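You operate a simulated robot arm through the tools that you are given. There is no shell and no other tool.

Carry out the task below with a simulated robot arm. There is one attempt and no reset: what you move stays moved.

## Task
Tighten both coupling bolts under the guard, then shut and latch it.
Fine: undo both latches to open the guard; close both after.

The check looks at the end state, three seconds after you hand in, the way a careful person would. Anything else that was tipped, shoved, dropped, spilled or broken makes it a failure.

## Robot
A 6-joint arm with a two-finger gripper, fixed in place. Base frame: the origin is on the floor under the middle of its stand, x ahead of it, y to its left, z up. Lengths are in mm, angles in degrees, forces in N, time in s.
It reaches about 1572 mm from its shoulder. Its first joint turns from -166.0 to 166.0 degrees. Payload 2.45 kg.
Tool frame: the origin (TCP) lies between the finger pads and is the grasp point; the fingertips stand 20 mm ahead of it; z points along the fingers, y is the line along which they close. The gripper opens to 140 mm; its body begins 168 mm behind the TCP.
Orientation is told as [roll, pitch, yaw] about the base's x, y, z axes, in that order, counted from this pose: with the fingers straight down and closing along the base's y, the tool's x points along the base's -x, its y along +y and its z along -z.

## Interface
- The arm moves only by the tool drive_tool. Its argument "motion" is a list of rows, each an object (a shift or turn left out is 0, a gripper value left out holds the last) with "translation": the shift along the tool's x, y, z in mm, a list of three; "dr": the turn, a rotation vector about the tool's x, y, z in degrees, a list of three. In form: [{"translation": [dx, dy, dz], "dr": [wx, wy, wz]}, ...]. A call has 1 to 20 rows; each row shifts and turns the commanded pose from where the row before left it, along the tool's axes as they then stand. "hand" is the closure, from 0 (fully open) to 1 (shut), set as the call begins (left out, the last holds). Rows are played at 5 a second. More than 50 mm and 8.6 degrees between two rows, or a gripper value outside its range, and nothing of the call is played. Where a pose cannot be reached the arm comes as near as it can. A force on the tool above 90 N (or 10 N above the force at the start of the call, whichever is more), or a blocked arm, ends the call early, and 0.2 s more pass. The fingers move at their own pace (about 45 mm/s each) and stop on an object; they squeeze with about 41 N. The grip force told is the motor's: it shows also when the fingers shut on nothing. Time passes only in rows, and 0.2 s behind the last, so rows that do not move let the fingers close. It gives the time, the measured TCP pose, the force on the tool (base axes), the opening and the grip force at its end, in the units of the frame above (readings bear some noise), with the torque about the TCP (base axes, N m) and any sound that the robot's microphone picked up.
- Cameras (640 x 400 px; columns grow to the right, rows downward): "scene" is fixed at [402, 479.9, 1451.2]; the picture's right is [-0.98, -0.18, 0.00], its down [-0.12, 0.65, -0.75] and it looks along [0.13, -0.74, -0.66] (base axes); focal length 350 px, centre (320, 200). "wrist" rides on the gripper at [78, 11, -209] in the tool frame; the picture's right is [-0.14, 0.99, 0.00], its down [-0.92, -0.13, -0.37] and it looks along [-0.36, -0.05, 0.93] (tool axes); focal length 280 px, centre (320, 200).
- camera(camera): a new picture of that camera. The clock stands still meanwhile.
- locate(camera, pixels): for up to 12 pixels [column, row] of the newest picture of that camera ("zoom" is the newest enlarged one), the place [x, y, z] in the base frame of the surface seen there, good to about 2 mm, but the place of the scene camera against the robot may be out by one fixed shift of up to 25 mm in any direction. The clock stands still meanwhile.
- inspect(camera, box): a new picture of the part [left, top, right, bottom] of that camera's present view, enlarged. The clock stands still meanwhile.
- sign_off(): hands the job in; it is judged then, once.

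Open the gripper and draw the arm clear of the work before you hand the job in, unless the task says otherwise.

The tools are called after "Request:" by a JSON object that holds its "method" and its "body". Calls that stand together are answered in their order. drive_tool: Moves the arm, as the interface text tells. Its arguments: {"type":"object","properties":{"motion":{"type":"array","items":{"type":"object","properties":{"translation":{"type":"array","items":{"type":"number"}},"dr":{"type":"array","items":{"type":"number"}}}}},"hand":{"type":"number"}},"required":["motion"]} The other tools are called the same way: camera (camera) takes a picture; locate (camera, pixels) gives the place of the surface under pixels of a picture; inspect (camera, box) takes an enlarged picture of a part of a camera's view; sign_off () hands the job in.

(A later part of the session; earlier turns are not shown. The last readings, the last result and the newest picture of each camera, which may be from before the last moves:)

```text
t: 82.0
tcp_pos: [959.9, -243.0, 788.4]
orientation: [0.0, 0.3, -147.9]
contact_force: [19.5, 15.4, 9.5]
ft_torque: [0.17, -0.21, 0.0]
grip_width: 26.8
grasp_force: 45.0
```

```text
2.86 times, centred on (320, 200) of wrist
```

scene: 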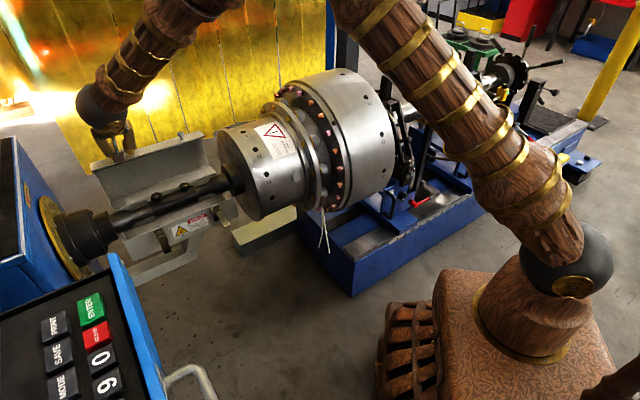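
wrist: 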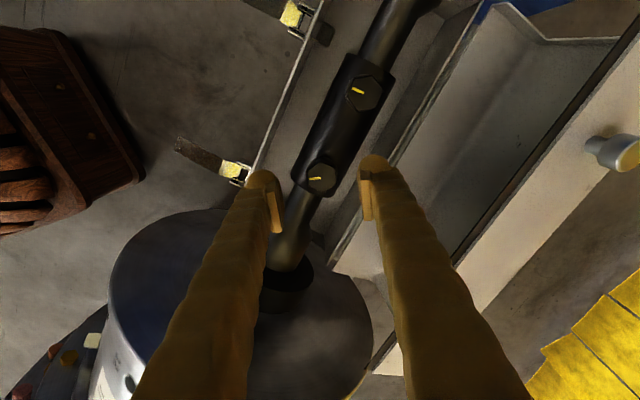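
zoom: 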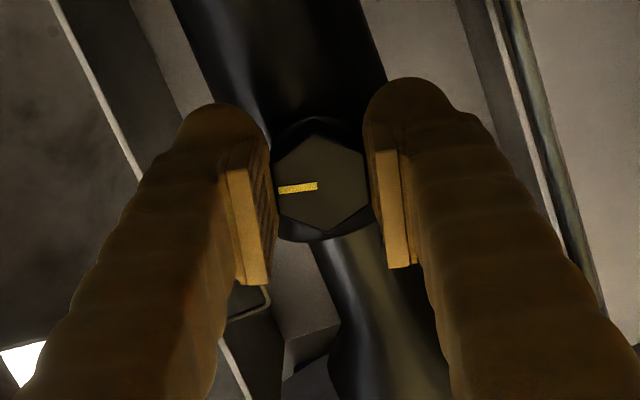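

47° turned, still free-running. I continue clockwise, checking torque every 20°.

Request:
{"method": "drive_tool", "body": {"motion": [{"translation": [0, 0, 0], "dr": [0, 0, 5]}, {"dr": [0, 0, 5]}, {"dr": [0, 0, 5]}, {"dr": [0, 0, 5]}]}}

Request:
{"method": "drive_tool", "body": {"motion": [{"dr": [0, 0, 5]}, {"dr": [0, 0, 5]}, {"dr": [0, 0, 5]}, {"dr": [0, 0, 5]}]}}

Request:
{"method": "inspect", "body": {"camera": "wrist", "box": [240, 130, 400, 270]}}

```text
t: 83.0
tcp_pos: [960.6, -243.1, 788.3]
orientation: [0.1, 0.3, -168.0]
contact_force: [27.5, -10.0, 10.4]
ft_torque: [-0.1, -0.37, 0.0]
grip_width: 27.1
grasp_force: 44.8
```

```text
t: 84.0
tcp_pos: [959.9, -244.1, 787.4]
orientation: [-0.5, 0.2, 172.5]
contact_force: [31.4, -40.5, 5.5]
ft_torque: [-0.49, -0.32, 0.05]
grip_width: 27.1
grasp_force: 44.8
```

```text
2.86 times, centred on (320, 200) of wrist
```

zoom: 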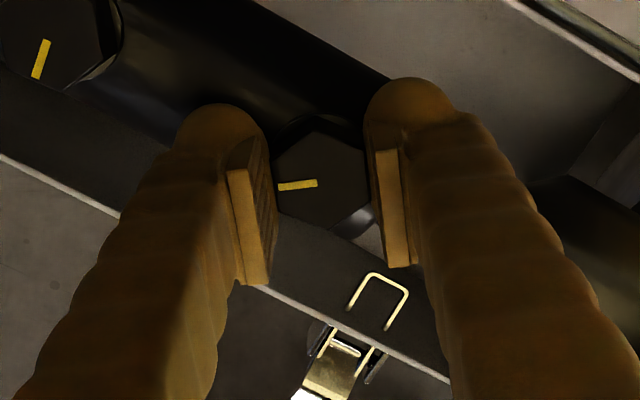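

86° turned, still free; some side load has built up (~50 N), so I re-centre by 1.5 mm in x and y and continue clockwise.

Request:
{"method": "drive_tool", "body": {"motion": [{"translation": [1.5, 1.5, 0], "dr": [0, 0, 4]}, {"dr": [0, 0, 4]}, {"dr": [0, 0, 4]}, {"dr": [0, 0, 4]}]}}

Request:
{"method": "drive_tool", "body": {"motion": [{"dr": [0, 0, 4]}, {"dr": [0, 0, 4]}, {"dr": [0, 0, 4]}, {"dr": [0, 0, 4]}]}}

Request:
{"method": "inspect", "body": {"camera": "wrist", "box": [240, 130, 400, 270]}}

```text
t: 84.4
tcp_pos: [958.4, -244.1, 786.9]
orientation: [-2.3, 0.3, 170.4]
contact_force: [1.1, 6.4, 3.1]
ft_torque: [0.05, 0.1, 0.0]
grip_width: 27.0
grasp_force: 45.0
out of reach, approached as far as the arm can: row 1, 2
stopped in row 2: the force on the tool passed its limit at 99 N (the readings are from after the stop); the commanded pose is now the measured one
```

```text
t: 84.8
tcp_pos: [958.7, -245.2, 787.9]
orientation: [-3.9, 0.6, 168.4]
contact_force: [2.6, 11.7, -0.8]
ft_torque: [-0.02, 0.03, -0.02]
grip_width: 27.3
grasp_force: 44.6
out of reach, approached as far as the arm can: row 1, 2
stopped in row 2: the force on the tool passed its limit at 98 N (the readings are from after the stop); the commanded pose is now the measured one
```

```text
2.86 times, centred on (320, 200) of wrist
```

zoom: 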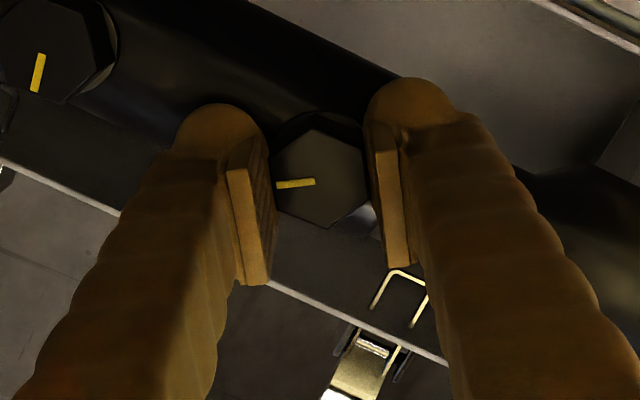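

The wrist's joint limit is reached after ~91° of turning. I open, lift, level the tool and rotate back counter-clockwise in the air for a regrip.

Request:
{"method": "drive_tool", "body": {"motion": [{}, {}, {"translation": [0, 0, -10]}, {"translation": [0, 0, -25]}, {"translation": [0, 0, -15], "dr": [-3.9, -0.6, -5]}, {"dr": [0, 0, -8]}, {"dr": [0, 0, -8]}, {"dr": [0, 0, -8]}, {"dr": [0, 0, -8]}, {"dr": [0, 0, -8]}, {"dr": [0, 0, -8]}, {"dr": [0, 0, -8]}, {"dr": [0, 0, -8]}], "hand": 0.55}}

Request:
{"method": "drive_tool", "body": {"motion": [{"dr": [0, 0, -8]}, {"dr": [0, 0, -8]}, {"dr": [0, 0, -8]}, {"dr": [0, 0, -8]}, {"dr": [0, 0, -8]}, {"dr": [0, 0, -8]}, {"dr": [0, 0, -8]}, {"dr": [0, 0, -8]}, {"dr": [0, 0, -8]}, {"dr": [0, 0, -8]}]}}

Request:
{"method": "inspect", "body": {"camera": "wrist", "box": [220, 110, 420, 260]}}

```text
t: 87.6
tcp_pos: [956.2, -250.2, 837.3]
orientation: [0.3, 0.1, -122.6]
contact_force: [0.2, 0.0, -0.5]
ft_torque: [-0.02, 0.02, 0.02]
grip_width: 63.0
grasp_force: 0.1
```

```text
t: 89.8
tcp_pos: [956.1, -247.9, 837.8]
orientation: [0.1, -0.2, -42.6]
contact_force: [0.4, -0.8, -0.4]
ft_torque: [0.02, 0.0, 0.02]
grip_width: 63.1
grasp_force: 0.1
```

```text
2.67 times, centred on (320, 185) of wrist
```

zoom: 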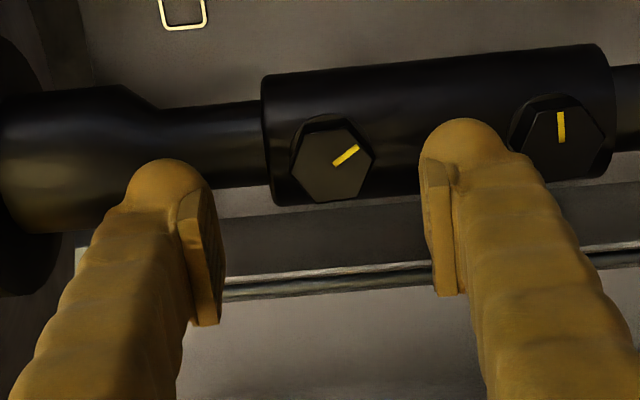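

Bolt 1's mark now points up-right in view (~78° base), confirming ~91° of turn. I rotate further CCW to yaw ≈ 48° so the pads meet the next flat pair with lots of travel.

Request:
{"method": "drive_tool", "body": {"motion": [{"dr": [0, 0, -8]}, {"dr": [0, 0, -8]}, {"dr": [0, 0, -8]}, {"dr": [0, 0, -8]}, {"dr": [0, 0, -8]}, {"dr": [0, 0, -8]}, {"dr": [0, 0, -8]}, {"dr": [0, 0, -8]}, {"dr": [0, 0, -8]}, {"dr": [0, 0, -8]}, {"dr": [0, 0, -8]}, {"dr": [0, 0, -2.6]}]}}

Request:
{"method": "camera", "body": {"camera": "wrist"}}

Request:
{"method": "inspect", "body": {"camera": "wrist", "box": [220, 110, 420, 260]}}

Request:
{"method": "camera", "body": {"camera": "scene"}}

```text
t: 92.4
tcp_pos: [956.5, -249.0, 836.9]
orientation: [-0.2, -0.1, 48.0]
contact_force: [-0.6, 0.2, 0.7]
ft_torque: [-0.02, 0.01, -0.02]
grip_width: 63.2
grasp_force: 0.1
```

```text
taken
```

wrist: 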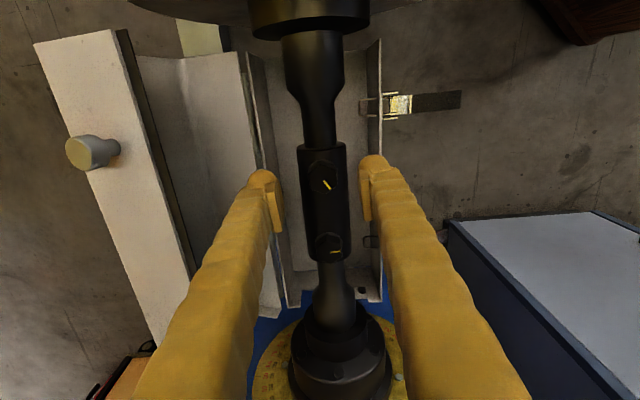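

```text
2.67 times, centred on (320, 185) of wrist
```

zoom: 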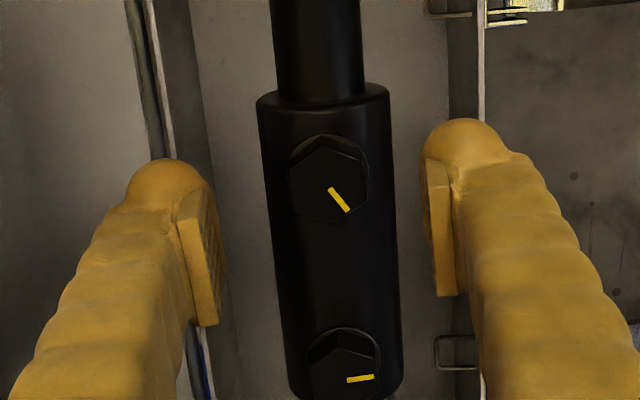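

```text
taken
```

scene: 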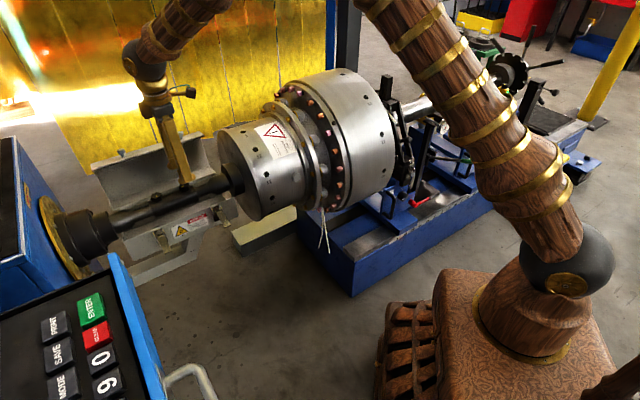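

At yaw 48° the pads face a flat pair; the bolt centre (959.3,-242.6) needs a shift of about (-6.6, 2.2) in tool axes. I re-centre, descend, and close.

Request:
{"method": "drive_tool", "body": {"motion": [{"translation": [-6.6, 2.2, 10]}, {"translation": [0, 0, 25]}, {"translation": [0, 0, 14.5]}, {}]}}

Request:
{"method": "drive_tool", "body": {"motion": [{}, {}, {}, {}, {}], "hand": 1}}

Request:
{"method": "inspect", "body": {"camera": "wrist", "box": [240, 130, 400, 270]}}

```text
t: 93.4
tcp_pos: [961.0, -243.5, 789.2]
orientation: [-0.2, -0.1, 47.9]
contact_force: [-0.5, -0.3, -0.7]
ft_torque: [-0.01, 0.03, 0.01]
grip_width: 63.0
grasp_force: 0.1
```

```text
t: 94.6
tcp_pos: [959.2, -244.3, 789.2]
orientation: [-0.2, -0.1, 47.9]
contact_force: [-6.8, 9.1, -0.3]
ft_torque: [0.13, 0.06, -0.01]
grip_width: 26.9
grasp_force: 44.9
```

```text
2.86 times, centred on (320, 200) of wrist
```

zoom: 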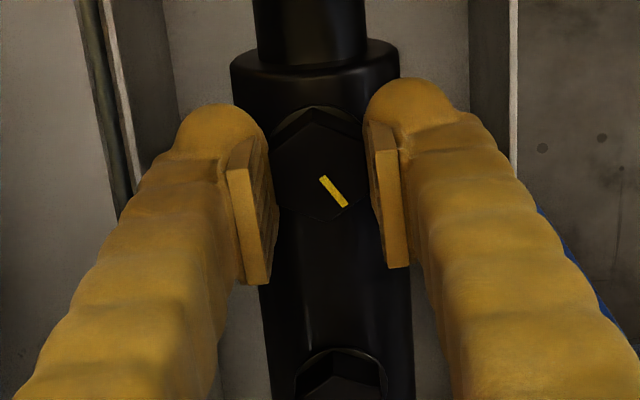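

Good, clean grip. I turn clockwise again, watching the torque.

Request:
{"method": "drive_tool", "body": {"motion": [{"dr": [0, 0, 5]}, {"dr": [0, 0, 5]}, {"dr": [0, 0, 5]}, {"dr": [0, 0, 5]}, {"dr": [0, 0, 5]}, {"dr": [0, 0, 5]}]}}

Request:
{"method": "drive_tool", "body": {"motion": [{"dr": [0, 0, 5]}, {"dr": [0, 0, 5]}, {"dr": [0, 0, 5]}, {"dr": [0, 0, 5]}, {"dr": [0, 0, 5]}, {"dr": [0, 0, 5]}]}}

Request:
{"method": "inspect", "body": {"camera": "wrist", "box": [240, 130, 400, 270]}}

```text
t: 96.0
tcp_pos: [958.8, -242.7, 788.7]
orientation: [-0.2, -0.1, 17.8]
contact_force: [-15.4, -9.8, 20.3]
ft_torque: [-0.11, 0.19, 0.0]
grip_width: 26.9
grasp_force: 45.2
```

```text
t: 97.4
tcp_pos: [960.8, -243.3, 788.2]
orientation: [0.0, -0.1, -12.3]
contact_force: [6.4, -39.1, 2.0]
ft_torque: [-0.44, -0.17, 0.69]
grip_width: 31.0
grasp_force: 45.1
```

```text
2.86 times, centred on (320, 200) of wrist
```

zoom: 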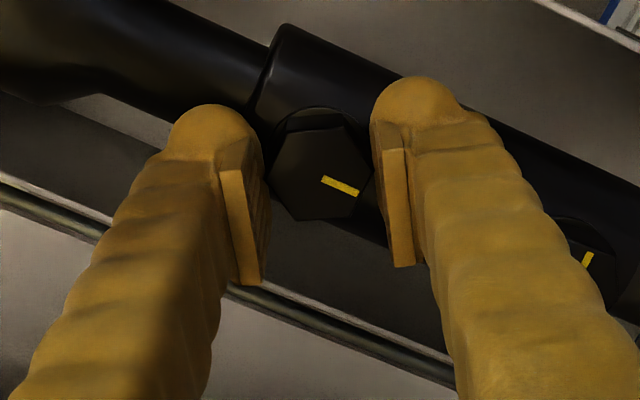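

The torque jumped to 0.69 N·m and the pads rode onto the corners (width 31): bolt 1 has come up against its seat, about 25° further on. I release and look at its mark.

Request:
{"method": "drive_tool", "body": {"motion": [{}, {}, {"translation": [0, 0, -15]}, {"translation": [0, 0, -30]}, {}], "hand": 0.55}}

Request:
{"method": "inspect", "body": {"camera": "wrist", "box": [240, 110, 440, 260]}}

```text
t: 98.6
tcp_pos: [958.9, -242.4, 832.5]
orientation: [0.0, -0.2, -12.0]
contact_force: [-0.2, 0.3, 0.5]
ft_torque: [0.0, -0.01, 0.0]
grip_width: 63.3
grasp_force: 0.1
```

```text
2.67 times, centred on (340, 185) of wrist
```

zoom: 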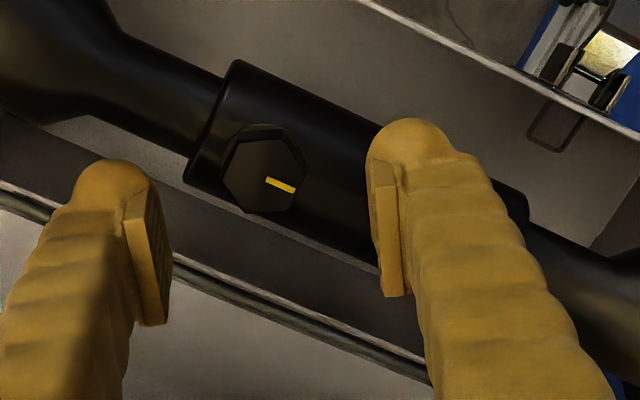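

The mark now points at ~50° (along the shaft). To verify it is really tight, I regrip squarely on a flat pair (yaw ≈ 20°) and apply clockwise torque again.

Request:
{"method": "drive_tool", "body": {"motion": [{"dr": [0, 0, -8]}, {"dr": [0, 0, -8]}, {"dr": [0, 0, -8]}, {"dr": [0, 0, -8]}, {"translation": [0, 0, 25]}, {"translation": [0, 0, 19]}, {}]}}

Request:
{"method": "drive_tool", "body": {"motion": [{}, {}, {}, {}, {}], "hand": 1}}

Request:
{"method": "inspect", "body": {"camera": "wrist", "box": [240, 130, 400, 270]}}

```text
t: 100.2
tcp_pos: [960.7, -243.1, 786.2]
orientation: [0.0, -0.1, 19.9]
contact_force: [-0.2, 0.2, -0.1]
ft_torque: [0.0, 0.01, -0.02]
grip_width: 63.0
grasp_force: 0.2
```

```text
t: 101.4
tcp_pos: [959.3, -244.3, 787.4]
orientation: [-0.1, -0.2, 19.9]
contact_force: [-0.3, 0.6, -1.2]
ft_torque: [0.04, -0.02, -0.01]
grip_width: 27.0
grasp_force: 44.8
```

```text
2.86 times, centred on (320, 200) of wrist
```

zoom: 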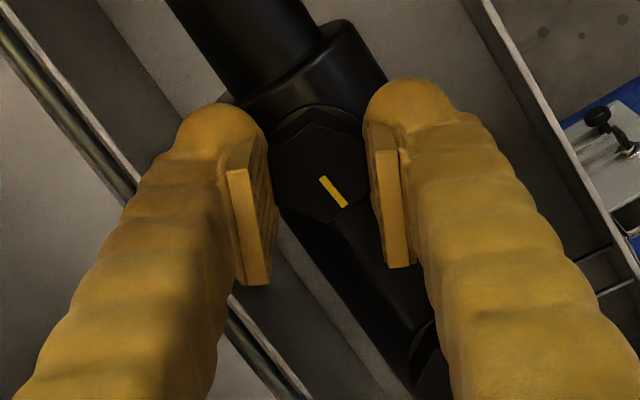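

Squarely gripped (27.0 mm). I turn clockwise 12° and check the torque and the mark.

Request:
{"method": "drive_tool", "body": {"motion": [{"dr": [0, 0, 3]}, {"dr": [0, 0, 3]}, {}]}}

Request:
{"method": "drive_tool", "body": {"motion": [{"dr": [0, 0, 3]}, {"dr": [0, 0, 3]}, {}]}}

Request:
{"method": "inspect", "body": {"camera": "wrist", "box": [240, 130, 400, 270]}}

```text
t: 102.2
tcp_pos: [960.7, -243.0, 788.1]
orientation: [-0.1, -0.2, 13.9]
contact_force: [8.9, -10.7, -15.7]
ft_torque: [-0.12, -0.15, 0.61]
grip_width: 26.9
grasp_force: 45.0
```

```text
t: 103.0
tcp_pos: [960.8, -243.1, 787.5]
orientation: [-0.1, -0.3, 7.9]
contact_force: [9.7, -21.3, -10.3]
ft_torque: [-0.18, -0.14, 0.88]
grip_width: 28.3
grasp_force: 44.9
```

```text
2.86 times, centred on (320, 200) of wrist
```

zoom: 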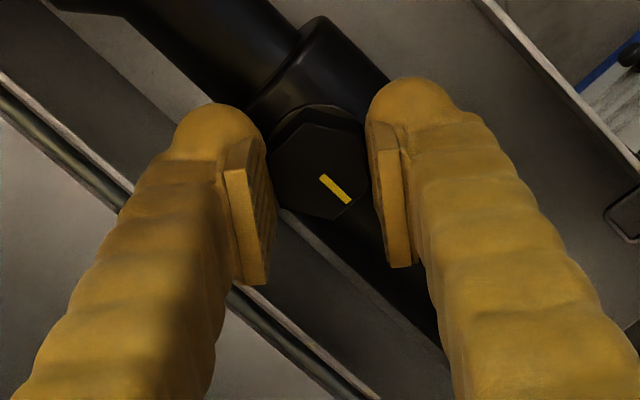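

Torque rose to 0.88 N·m with the mark staying at ~49°, so bolt 1 is tight. I release, lift and move over bolt 2 at yaw ≈ 48°.

Request:
{"method": "drive_tool", "body": {"motion": [{}, {}, {"translation": [0, 0, -15]}, {"translation": [0, 0, -30]}, {"dr": [0, 0, -8]}, {"dr": [0, 0, -8]}, {"dr": [0, 0, -8]}, {"dr": [0, 0, -8]}, {"dr": [0, 0, -8]}, {"translation": [-41.3, -1.5, 0]}, {"translation": [-41.3, -1.5, 0]}, {}], "hand": 0.55}}

Request:
{"method": "camera", "body": {"camera": "wrist"}}

Request:
{"method": "inspect", "body": {"camera": "wrist", "box": [220, 80, 420, 230]}}

```text
t: 105.6
tcp_pos: [1017.6, -183.2, 832.5]
orientation: [-0.2, -0.1, 48.0]
contact_force: [0.5, -0.4, -0.3]
ft_torque: [-0.02, -0.02, 0.04]
grip_width: 63.1
grasp_force: 0.0
```

```text
taken
```

wrist: 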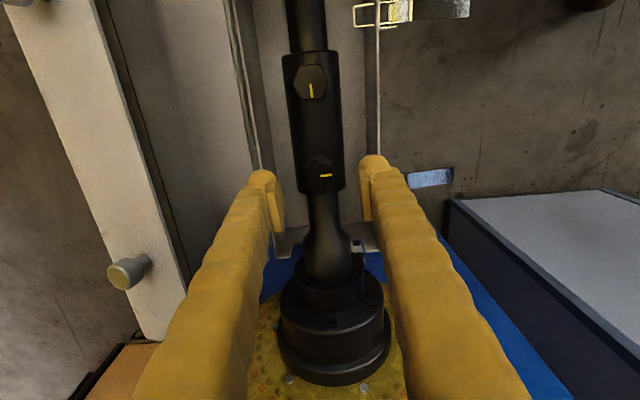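

```text
2.67 times, centred on (320, 155) of wrist
```

zoom: 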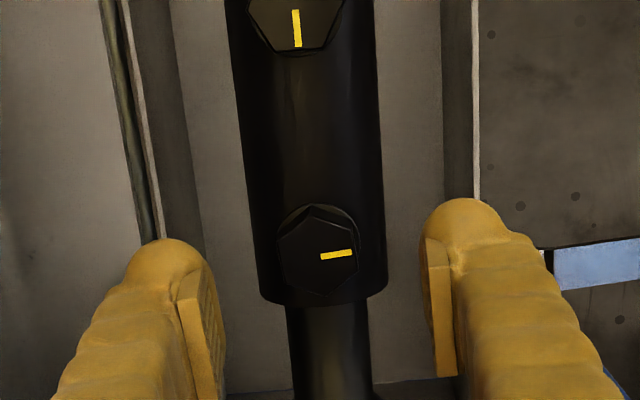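

Bolt 1's mark is now parallel to the shaft; bolt 2's mark points right (base ≈139°). I locate bolt 2's corners for centring.

Request:
{"method": "locate", "body": {"camera": "zoom", "pixels": [[318, 253], [282, 240], [314, 213], [353, 228], [357, 268], [322, 293], [284, 275], [350, 253], [323, 256]]}}

```text
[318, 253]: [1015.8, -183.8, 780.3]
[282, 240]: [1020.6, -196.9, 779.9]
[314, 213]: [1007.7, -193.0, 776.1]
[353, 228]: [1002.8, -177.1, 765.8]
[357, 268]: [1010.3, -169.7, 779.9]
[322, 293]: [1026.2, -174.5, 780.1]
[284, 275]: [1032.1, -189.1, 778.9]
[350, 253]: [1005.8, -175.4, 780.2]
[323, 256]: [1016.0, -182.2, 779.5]
```

Centre ≈ (1016.7,-183.4): aligned under the TCP. I descend and close.

Request:
{"method": "drive_tool", "body": {"motion": [{"translation": [0, 0, 20]}, {"translation": [0, 0, 18]}, {"translation": [0, 0, 7]}, {}]}}

Request:
{"method": "drive_tool", "body": {"motion": [{}, {}, {}, {}, {}], "hand": 1}}

Request:
{"method": "inspect", "body": {"camera": "wrist", "box": [240, 130, 400, 270]}}

```text
t: 106.6
tcp_pos: [1017.5, -183.8, 788.7]
orientation: [-0.2, -0.2, 47.9]
contact_force: [0.1, 0.5, 0.9]
ft_torque: [0.04, 0.0, 0.01]
grip_width: 63.2
grasp_force: 0.1
```

```text
t: 107.8
tcp_pos: [1017.9, -184.4, 789.4]
orientation: [-0.4, -0.1, 47.8]
contact_force: [30.4, -27.6, -10.5]
ft_torque: [-0.25, -0.31, 0.01]
grip_width: 27.0
grasp_force: 45.1
```

```text
2.86 times, centred on (320, 200) of wrist
```

zoom: 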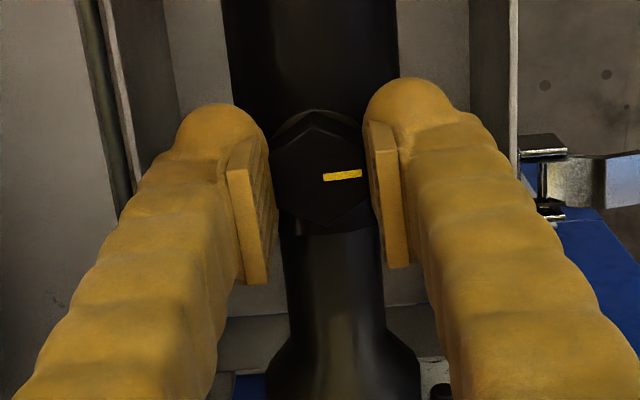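

Square grip (27.0 mm). I relieve the side load and turn clockwise in 5° steps.

Request:
{"method": "drive_tool", "body": {"motion": [{"translation": [0, -1.5, 0]}, {"dr": [0, 0, 5]}, {"dr": [0, 0, 5]}, {"dr": [0, 0, 5]}, {"dr": [0, 0, 5]}, {"dr": [0, 0, 5]}, {"dr": [0, 0, 5]}]}}

Request:
{"method": "drive_tool", "body": {"motion": [{"dr": [0, 0, 5]}, {"dr": [0, 0, 5]}, {"dr": [0, 0, 5]}, {"dr": [0, 0, 5]}, {"dr": [0, 0, 5]}]}}

Request:
{"method": "inspect", "body": {"camera": "wrist", "box": [240, 130, 400, 270]}}

```text
t: 109.4
tcp_pos: [1018.0, -184.9, 788.5]
orientation: [-0.1, -0.2, 17.8]
contact_force: [-5.2, -15.2, 5.7]
ft_torque: [-0.17, 0.21, 0.03]
grip_width: 27.2
grasp_force: 44.8
```

```text
t: 110.6
tcp_pos: [1018.1, -183.4, 788.6]
orientation: [0.0, -0.2, -7.3]
contact_force: [-31.0, -14.5, 14.5]
ft_torque: [-0.13, 0.7, 0.05]
grip_width: 26.9
grasp_force: 45.0
```

```text
2.86 times, centred on (320, 200) of wrist
```

zoom: 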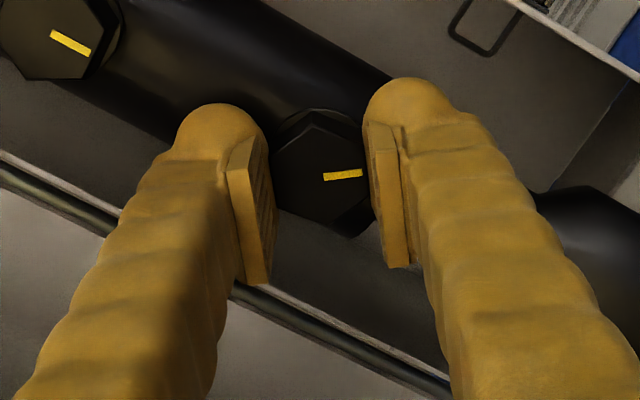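

55° turned freely. I re-centre a little and go on clockwise.

Request:
{"method": "drive_tool", "body": {"motion": [{"translation": [1.3, -0.8, 0], "dr": [0, 0, 4]}, {"dr": [0, 0, 4]}, {"dr": [0, 0, 4]}, {"dr": [0, 0, 4]}, {"dr": [0, 0, 4]}]}}

Request:
{"method": "drive_tool", "body": {"motion": [{"dr": [0, 0, 4]}, {"dr": [0, 0, 4]}, {"dr": [0, 0, 4]}, {"dr": [0, 0, 4]}]}}

Request:
{"method": "inspect", "body": {"camera": "wrist", "box": [240, 130, 400, 270]}}

```text
t: 111.8
tcp_pos: [1018.0, -184.6, 787.9]
orientation: [0.1, -0.1, -27.1]
contact_force: [6.9, 4.1, -9.4]
ft_torque: [-0.1, -0.33, -0.03]
grip_width: 27.2
grasp_force: 44.4
```

```text
t: 112.8
tcp_pos: [1016.3, -185.1, 789.5]
orientation: [0.2, -0.1, -43.2]
contact_force: [35.3, 16.2, -18.8]
ft_torque: [-0.06, -0.52, 0.01]
grip_width: 27.1
grasp_force: 45.0
```

```text
2.86 times, centred on (320, 200) of wrist
```

zoom: 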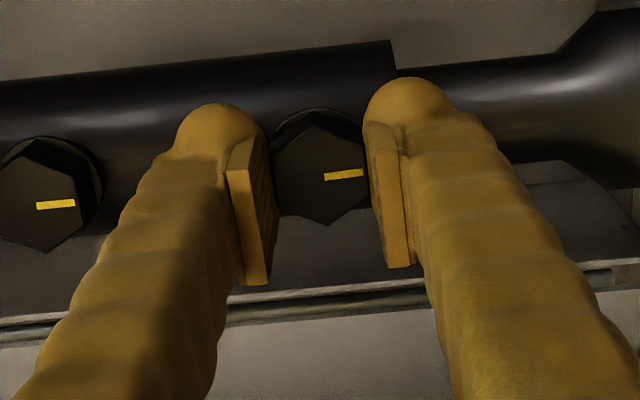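

Bolt 2's mark is now parallel to bolt 1's, but it still turns freely. I continue clockwise until it tightens.

Request:
{"method": "drive_tool", "body": {"motion": [{"translation": [-0.5, 1.4, 0], "dr": [0, 0, 4]}, {"dr": [0, 0, 4]}, {"dr": [0, 0, 4]}, {"dr": [0, 0, 4]}]}}

Request:
{"method": "drive_tool", "body": {"motion": [{"dr": [0, 0, 4]}, {"dr": [0, 0, 4]}, {"dr": [0, 0, 4]}, {"dr": [0, 0, 4]}]}}

Request:
{"method": "inspect", "body": {"camera": "wrist", "box": [240, 130, 400, 270]}}

```text
t: 113.8
tcp_pos: [1017.7, -185.9, 789.0]
orientation: [0.1, -0.2, -59.2]
contact_force: [5.8, 9.4, 0.6]
ft_torque: [0.05, -0.05, 0.94]
grip_width: 29.9
grasp_force: 45.1
```

```text
t: 114.8
tcp_pos: [1018.3, -185.1, 787.8]
orientation: [0.0, -0.1, -75.2]
contact_force: [-13.4, -12.2, 10.3]
ft_torque: [-0.13, 0.16, 0.56]
grip_width: 31.0
grasp_force: 45.0
```

```text
2.86 times, centred on (320, 200) of wrist
```

zoom: 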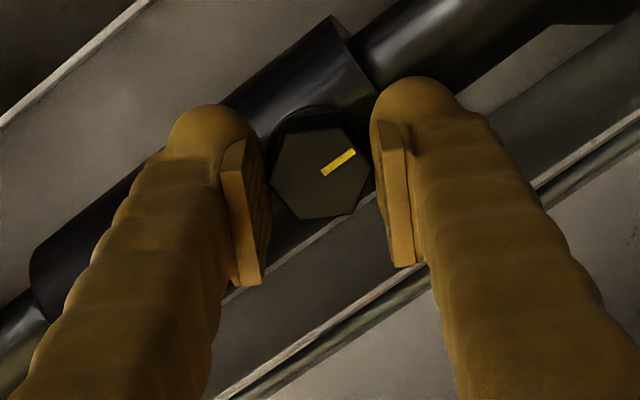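

Bolt 2 tightened too (torque 0.94 N·m, then pads rode onto the corners). I release, lift and look at both marks.

Request:
{"method": "drive_tool", "body": {"motion": [{}, {}, {"translation": [0, 0, -15]}, {"translation": [0, 0, -30]}, {"dr": [0, 0, -8]}, {"dr": [0, 0, -8]}, {"dr": [0, 0, -8]}, {"dr": [0, 0, -6]}, {}], "hand": 0.55}}

Request:
{"method": "camera", "body": {"camera": "wrist"}}

Request:
{"method": "inspect", "body": {"camera": "wrist", "box": [210, 110, 410, 260]}}

```text
t: 116.8
tcp_pos: [1017.4, -183.8, 833.1]
orientation: [0.0, -0.3, -45.0]
contact_force: [-0.6, -0.2, -0.7]
ft_torque: [-0.03, -0.01, -0.05]
grip_width: 63.1
grasp_force: 0.1
```

```text
taken
```

wrist: 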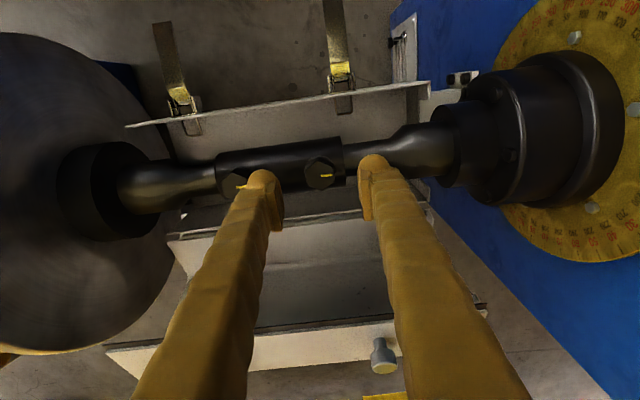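

```text
2.67 times, centred on (310, 185) of wrist
```

zoom: 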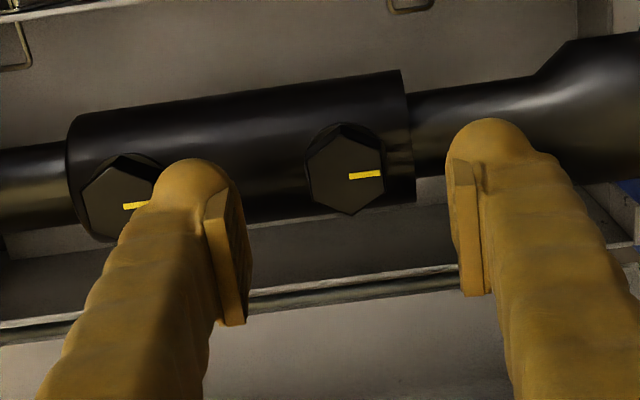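

Both marks are now parallel to the shaft — both bolts tight. Next I close the lid: lift, tilt back to 45° and go to a pre-grasp above the left knob of the open lid.

Request:
{"method": "drive_tool", "body": {"motion": [{"translation": [0, 0, -45]}, {"translation": [0, 0, -45]}, {"translation": [0, 0, -42]}, {"dr": [0, -5, 0]}, {"dr": [0, -5, 0]}, {"dr": [0, -5, 0]}, {"dr": [0, -5, 0]}, {"dr": [0, -5, 0]}, {"dr": [0, -5, 0]}, {"dr": [0, -5, 0]}, {"dr": [0, -5, 0]}, {"dr": [0, -5, 0]}, {"translation": [-15.8, 12, 24]}, {"translation": [-15.8, 12, 24]}, {"translation": [-15.8, 12, 24]}]}}

Request:
{"method": "camera", "body": {"camera": "wrist"}}

Request:
{"method": "inspect", "body": {"camera": "wrist", "box": [220, 80, 420, 230]}}

```text
t: 120.0
tcp_pos: [1102.5, -220.1, 949.8]
orientation: [0.1, -45.3, -45.2]
contact_force: [0.0, 0.2, -0.1]
ft_torque: [0.02, 0.01, 0.0]
grip_width: 62.9
grasp_force: 0.2
```

```text
taken
```

wrist: 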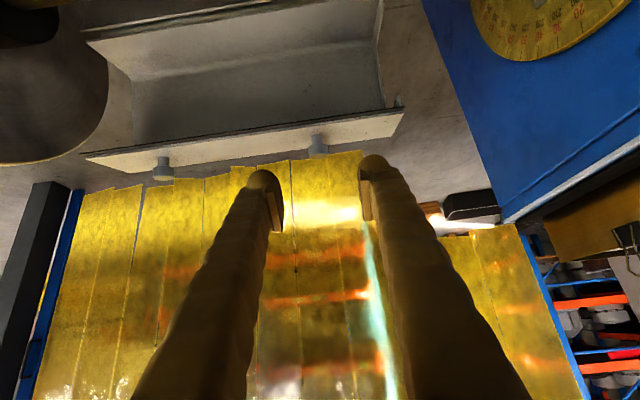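

```text
2.67 times, centred on (320, 155) of wrist
```

zoom: 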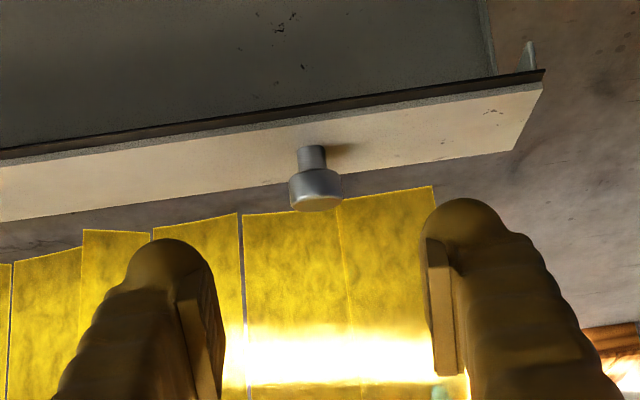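

I locate the knob and the lid's front edge in this view.

Request:
{"method": "locate", "body": {"camera": "zoom", "pixels": [[315, 185], [293, 185], [340, 185], [315, 205], [310, 158], [315, 175], [250, 130], [250, 175], [450, 105], [450, 145], [540, 75], [520, 140]]}}

```text
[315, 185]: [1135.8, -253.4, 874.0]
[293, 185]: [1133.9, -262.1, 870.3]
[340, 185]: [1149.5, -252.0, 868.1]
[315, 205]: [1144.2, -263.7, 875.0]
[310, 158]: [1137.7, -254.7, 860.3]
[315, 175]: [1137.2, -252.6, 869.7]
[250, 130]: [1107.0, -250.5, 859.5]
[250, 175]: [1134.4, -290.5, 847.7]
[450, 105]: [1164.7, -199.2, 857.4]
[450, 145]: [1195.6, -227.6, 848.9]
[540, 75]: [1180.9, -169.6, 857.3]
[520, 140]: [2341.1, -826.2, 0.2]
```

The lid is at ~104°; knob head centre ≈ (a 625.6, n -991.5, z 868). I advance to straddle it, then close.

Request:
{"method": "drive_tool", "body": {"motion": [{"translation": [3.8, 0.2, 31.1]}, {"translation": [3.8, 0.2, 31.1]}, {"translation": [3.7, 0.2, 30.5]}, {}]}}

Request:
{"method": "inspect", "body": {"camera": "wrist", "box": [240, 110, 400, 250]}}

```text
t: 121.0
tcp_pos: [1143.5, -259.2, 877.9]
orientation: [0.2, -45.3, -45.2]
contact_force: [3.2, -1.4, 12.2]
ft_torque: [-0.2, 0.18, 0.01]
grip_width: 63.3
grasp_force: 0.4
```

```text
2.86 times, centred on (320, 180) of wrist
```

zoom: 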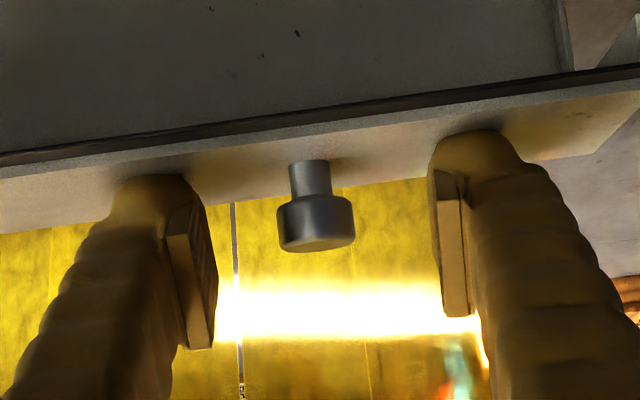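

The fingertips just touch the lid face (12 N). I back off 5 mm along the tool axis and close on the knob.

Request:
{"method": "drive_tool", "body": {"motion": [{"translation": [-2, 0, -5]}, {}]}}

Request:
{"method": "drive_tool", "body": {"motion": [{}, {}, {}, {}, {}], "hand": 1}}

Request:
{"method": "inspect", "body": {"camera": "wrist", "box": [240, 110, 400, 250]}}

```text
t: 121.6
tcp_pos: [1141.8, -256.7, 881.1]
orientation: [0.1, -45.1, -45.2]
contact_force: [1.0, -0.1, -0.3]
ft_torque: [0.02, 0.02, 0.0]
grip_width: 62.5
grasp_force: 0.0
```

```text
t: 122.8
tcp_pos: [1141.1, -258.3, 880.6]
orientation: [0.1, -45.3, -45.2]
contact_force: [-14.2, -8.9, 0.8]
ft_torque: [-0.1, 0.21, -0.06]
grip_width: 20.1
grasp_force: 44.3
```

```text
2.86 times, centred on (320, 180) of wrist
```

zoom: 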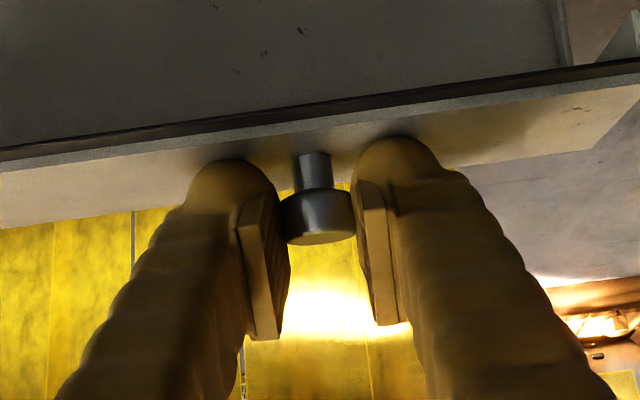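

Grip on the knob is good. Before closing I check the two wire bails at the front wall, since they might lie across the seam.

Request:
{"method": "inspect", "body": {"camera": "scene", "box": [130, 180, 250, 270]}}

Request:
{"method": "camera", "body": {"camera": "scene"}}

```text
4.44 times, centred on (190, 225) of scene
```

zoom: 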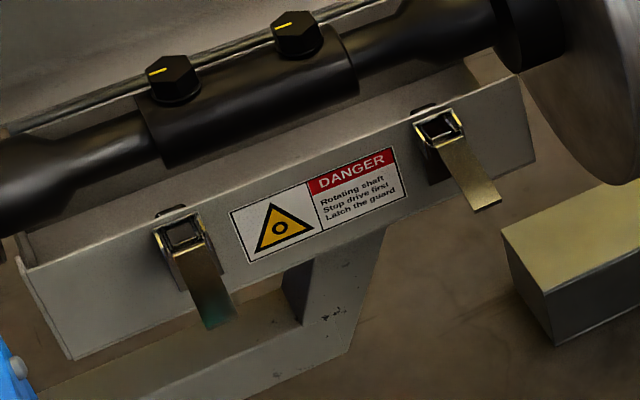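

```text
taken
```

scene: 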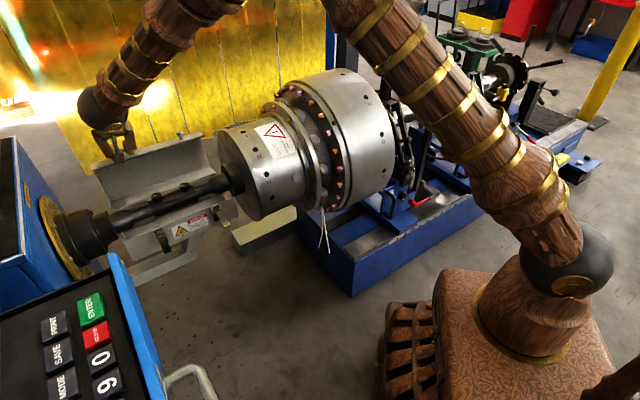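

The bails stand outside the wall, as when I opened it, and both bolt marks are parallel to the shaft. I close the lid along the reverse arc, first half.

Request:
{"method": "drive_tool", "body": {"motion": [{"translation": [6.72, 0, -14.07]}, {"translation": [7.99, 0, -13.36]}, {"translation": [9.12, 0, -12.66]}, {"translation": [10.18, 0, -11.74]}, {"translation": [11.31, 0, -10.75]}, {"translation": [12.23, 0, -9.69]}, {"translation": [12.94, 0, -8.56]}, {"translation": [13.72, 0, -7.35]}]}}

Request:
{"method": "camera", "body": {"camera": "wrist"}}

```text
t: 124.6
tcp_pos: [1054.8, -170.3, 882.9]
orientation: [0.2, -45.2, -45.2]
contact_force: [-0.4, -0.5, -0.4]
ft_torque: [0.0, 0.01, -0.02]
grip_width: 0.0
grasp_force: 29.8
```

```text
taken
```

wrist: 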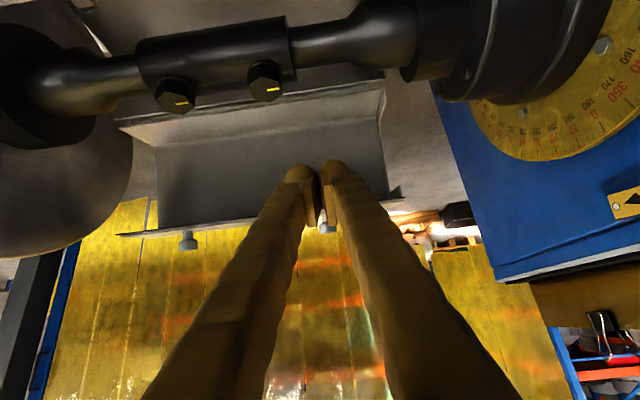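

The fingers slipped off the knob (it sat at the very tip of the pads) and the lid stayed open. I'll regrip it more head-on (tool nearly in line with the knob), so the knob sits deeper between the pads. First I raise, turn the tool to vertical and move above the knob.

Request:
{"method": "drive_tool", "body": {"motion": [{"translation": [-37.8, 0, -16.6]}, {"translation": [-37.8, 0, -16.6]}, {"dr": [0, 5, 0]}, {"dr": [0, 5, 0]}, {"dr": [0, 5, 0]}, {"dr": [0, 5, 0]}, {"dr": [0, 5, 0]}, {"dr": [0, 5, 0]}, {"dr": [0, 5, 0]}, {"dr": [0, 5, 0]}, {"dr": [0, 5, 0]}, {"translation": [-34, 0, 8]}, {"translation": [-34, 0, 8]}, {}], "hand": 0.6}}

Request:
{"method": "camera", "body": {"camera": "wrist"}}

```text
t: 127.6
tcp_pos: [1125.5, -239.5, 942.8]
orientation: [0.0, -0.1, -45.2]
contact_force: [-0.3, -0.4, 0.6]
ft_torque: [-0.02, 0.04, 0.0]
grip_width: 56.2
grasp_force: 0.0
```

```text
taken
```

wrist: 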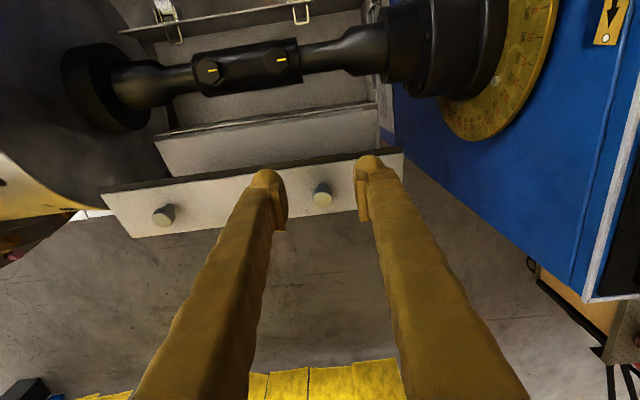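

The tool is vertical over the lid's edge with knob B at (322,195). I locate it precisely.

Request:
{"method": "inspect", "body": {"camera": "wrist", "box": [250, 140, 400, 250]}}

Request:
{"method": "locate", "body": {"camera": "wrist", "pixels": [[322, 197], [313, 197], [331, 195], [322, 189], [322, 204], [322, 186], [300, 175], [300, 200], [345, 170], [345, 190], [200, 190], [240, 215]]}}

```text
3.64 times, centred on (325, 195) of wrist
```

zoom: 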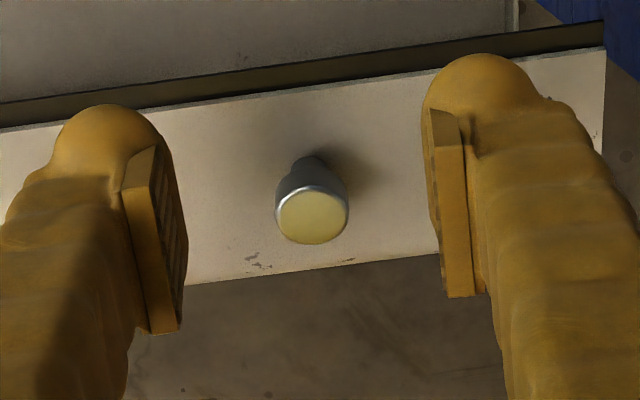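

```text
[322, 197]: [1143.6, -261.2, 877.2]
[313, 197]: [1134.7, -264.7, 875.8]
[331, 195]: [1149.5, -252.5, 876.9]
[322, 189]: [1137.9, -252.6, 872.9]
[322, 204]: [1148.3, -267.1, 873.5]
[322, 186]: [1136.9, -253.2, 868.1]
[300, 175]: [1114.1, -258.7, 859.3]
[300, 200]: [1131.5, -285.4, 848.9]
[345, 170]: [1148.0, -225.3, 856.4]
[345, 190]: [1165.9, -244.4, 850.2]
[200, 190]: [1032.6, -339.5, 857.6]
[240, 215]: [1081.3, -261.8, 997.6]
```

Knob head top centre: a≈624.8, n≈-992, z≈877. I tilt a bit more (−8°) to be head-on and descend so the head is 2 mm past the TCP plane.

Request:
{"method": "drive_tool", "body": {"motion": [{"dr": [0, 4, 0]}, {"dr": [0, 4, 0]}, {"translation": [-18, -0.9, 20]}, {"translation": [-17.8, -0.8, 22]}, {"translation": [0, 0, 18]}, {}]}}

Request:
{"method": "inspect", "body": {"camera": "wrist", "box": [250, 140, 400, 250]}}

```text
t: 129.0
tcp_pos: [1144.6, -259.4, 880.2]
orientation: [0.1, 7.8, -45.2]
contact_force: [-0.6, -0.4, 0.4]
ft_torque: [0.0, 0.0, 0.01]
grip_width: 56.0
grasp_force: 0.1
```

```text
3.64 times, centred on (325, 195) of wrist
```

zoom: 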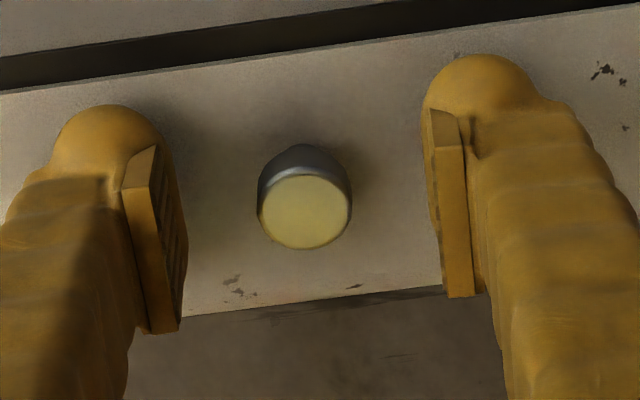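

No contact yet. I lower 3.5 mm more and close.

Request:
{"method": "drive_tool", "body": {"motion": [{"translation": [0, 0, 3.5]}, {}]}}

Request:
{"method": "drive_tool", "body": {"motion": [{}, {}, {}, {}, {}], "hand": 1}}

Request:
{"method": "inspect", "body": {"camera": "wrist", "box": [250, 140, 400, 250]}}

```text
t: 129.6
tcp_pos: [1145.2, -261.2, 877.3]
orientation: [0.1, 7.8, -45.1]
contact_force: [-0.3, -0.9, 0.5]
ft_torque: [-0.03, -0.02, -0.02]
grip_width: 56.0
grasp_force: 0.1
```

```text
t: 130.8
tcp_pos: [1143.3, -259.6, 874.0]
orientation: [0.1, 8.0, -45.1]
contact_force: [-10.5, 8.5, -32.9]
ft_torque: [0.29, 0.4, 0.03]
grip_width: 20.2
grasp_force: 44.8
```

```text
3.64 times, centred on (325, 195) of wrist
```

zoom: 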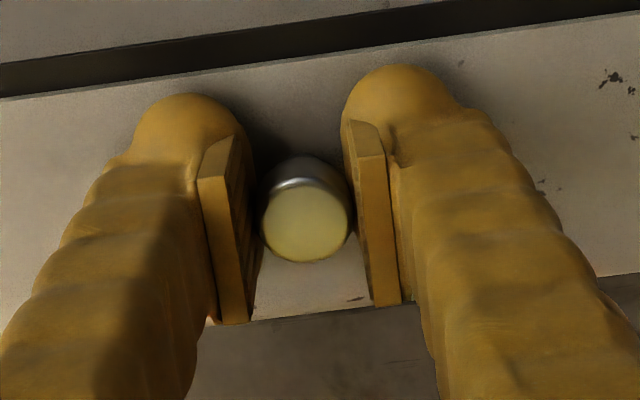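

Well gripped (20.2 mm, head at the TCP). Following the lid rigidly means each 4.5° step is (12.96, 0, -3.18) with a -4.5° turn about tool y. I do the first four steps and check.

Request:
{"method": "drive_tool", "body": {"motion": [{"translation": [12.96, 0, -3.2], "dr": [0, -4.5, 0]}, {"translation": [12.96, 0, -3.18], "dr": [0, -4.5, 0]}, {"translation": [12.96, 0, -3.18], "dr": [0, -4.5, 0]}, {"translation": [12.96, 0, -3.18], "dr": [0, -4.5, 0]}]}}

Request:
{"method": "camera", "body": {"camera": "wrist"}}

```text
t: 131.8
tcp_pos: [1106.3, -223.0, 888.8]
orientation: [-0.1, -10.0, -45.1]
contact_force: [-8.3, 9.7, -57.7]
ft_torque: [1.03, 0.98, 0.08]
grip_width: 19.8
grasp_force: 44.8
```

```text
taken
```

wrist: 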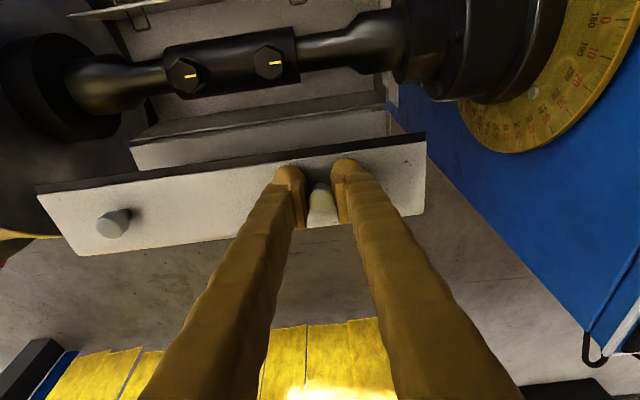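

The lid follows; a radial pull of ~58 N shows my radius is ~3 mm too large, so I take that out while continuing four more steps.

Request:
{"method": "drive_tool", "body": {"motion": [{"translation": [12.96, 0, -0.7], "dr": [0, -4.5, 0]}, {"translation": [12.8, 0, -2.6], "dr": [0, -4.5, 0]}, {"translation": [12.7, 0, -3.18], "dr": [0, -4.5, 0]}, {"translation": [12.7, 0, -3.18], "dr": [0, -4.5, 0]}]}}

Request:
{"method": "camera", "body": {"camera": "wrist"}}

```text
t: 132.8
tcp_pos: [1070.5, -186.9, 884.5]
orientation: [0.2, -28.3, -45.2]
contact_force: [-6.8, -3.1, -19.9]
ft_torque: [0.78, 1.04, 0.38]
grip_width: 19.6
grasp_force: 44.5
```

```text
taken
```

wrist: 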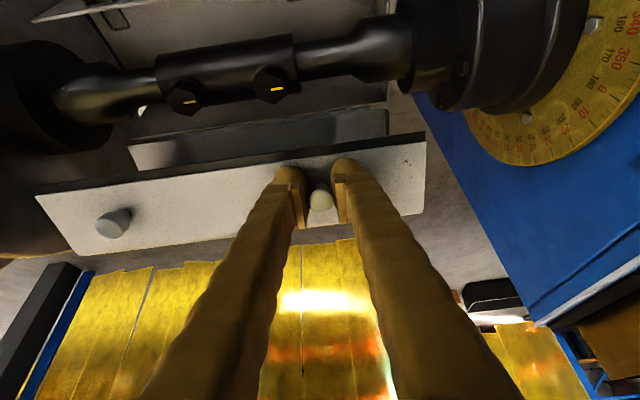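

Lid at about 68°. Four more steps follow.

Request:
{"method": "drive_tool", "body": {"motion": [{"translation": [12.7, 0, -2.6], "dr": [0, -4.5, 0]}, {"translation": [12.7, 0, -3.1], "dr": [0, -4.5, 0]}, {"translation": [12.7, 0, -3.18], "dr": [0, -4.5, 0]}, {"translation": [12.7, 0, -3.18], "dr": [0, -4.5, 0]}]}}

Request:
{"method": "camera", "body": {"camera": "wrist"}}

```text
t: 133.8
tcp_pos: [1036.3, -152.7, 864.7]
orientation: [0.3, -46.2, -45.2]
contact_force: [-2.3, 11.2, -12.6]
ft_torque: [2.38, 1.02, -0.06]
grip_width: 19.8
grasp_force: 44.9
```

```text
taken
```

wrist: 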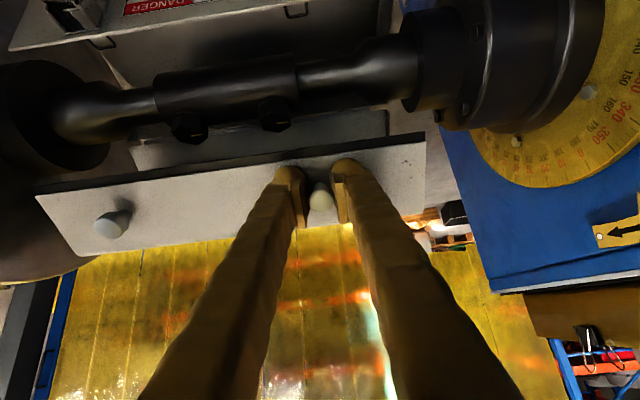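

Lid at ~50°. Now I hold the tilt at 46° and continue the arc, backing out a few mm along the knob so the fingertips clear the lid face.

Request:
{"method": "drive_tool", "body": {"motion": [{"translation": [12.49, 0, -4.8]}, {"translation": [12.94, 0, -3.81]}, {"translation": [13.17, 0, -2.75]}, {"translation": [13.83, 0, -1.57]}]}}

Request:
{"method": "camera", "body": {"camera": "wrist"}}

```text
t: 134.5
tcp_pos: [1020.1, -137.7, 851.7]
orientation: [-0.1, -46.2, -44.9]
contact_force: [18.6, -1.6, -17.4]
ft_torque: [-0.46, -0.02, -0.27]
grip_width: 19.5
grasp_force: 44.3
stopped in row 3: the force on the tool passed its limit at 96 N (the readings are from after the stop); the commanded pose is now the measured one
```

```text
taken
```

wrist: 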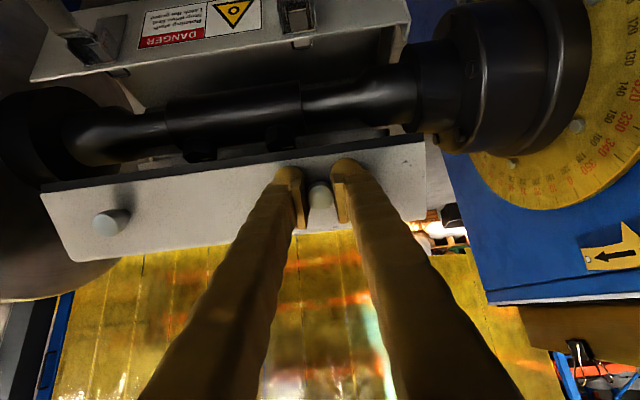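

Radial sliding needs too much force, so instead I keep following the lid rigidly with the tool (more tilt), a few steps at a time.

Request:
{"method": "drive_tool", "body": {"motion": [{"translation": [13.0, 0.3, -1.6], "dr": [0, -4.5, 0]}, {"translation": [13.0, 0.2, -2.2], "dr": [0, -4.5, 0]}]}}

Request:
{"method": "drive_tool", "body": {"motion": [{"translation": [13.0, 0, -2.2], "dr": [0, -4.5, 0]}, {}]}}

Request:
{"method": "camera", "body": {"camera": "wrist"}}

```text
t: 135.1
tcp_pos: [1006.0, -123.0, 833.7]
orientation: [0.0, -55.2, -44.9]
contact_force: [65.9, -15.7, -49.3]
ft_torque: [-1.18, 0.71, 1.06]
grip_width: 19.3
grasp_force: 44.7
```

```text
t: 135.4
tcp_pos: [1003.8, -121.1, 826.9]
orientation: [0.1, -57.5, -45.0]
contact_force: [29.2, -3.2, -21.8]
ft_torque: [-0.28, 0.21, 0.01]
grip_width: 19.0
grasp_force: 43.8
stopped in row 1: the force on the tool passed its limit at 99 N (the readings are from after the stop); the commanded pose is now the measured one
```

```text
taken
```

wrist: 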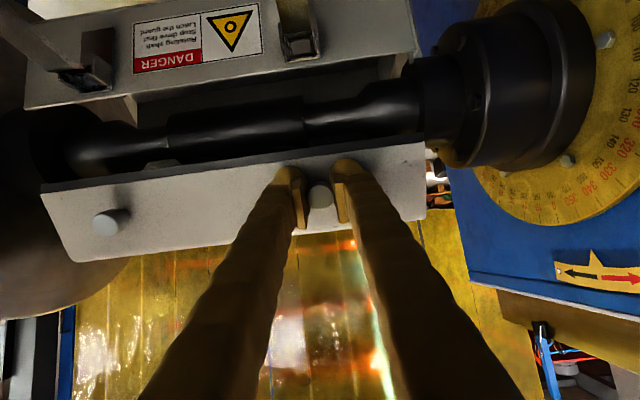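

The pull is radially inward, so my steps had a slightly outward bias. With the lid at ~29° I continue on the exact circle with smaller z increments.

Request:
{"method": "drive_tool", "body": {"motion": [{"translation": [13.09, 0.5, 0.2], "dr": [0, -4, 0]}, {"translation": [13.01, 0, -0.9], "dr": [0, -4, 0]}]}}

Request:
{"method": "camera", "body": {"camera": "wrist"}}

```text
t: 136.1
tcp_pos: [993.9, -111.7, 808.2]
orientation: [0.3, -65.9, -45.3]
contact_force: [1.3, -9.5, 3.7]
ft_torque: [-1.69, -0.49, 0.41]
grip_width: 19.2
grasp_force: 44.6
```

```text
taken
```

wrist: 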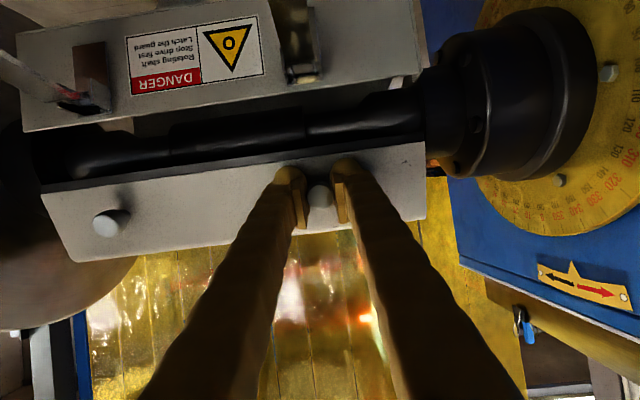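

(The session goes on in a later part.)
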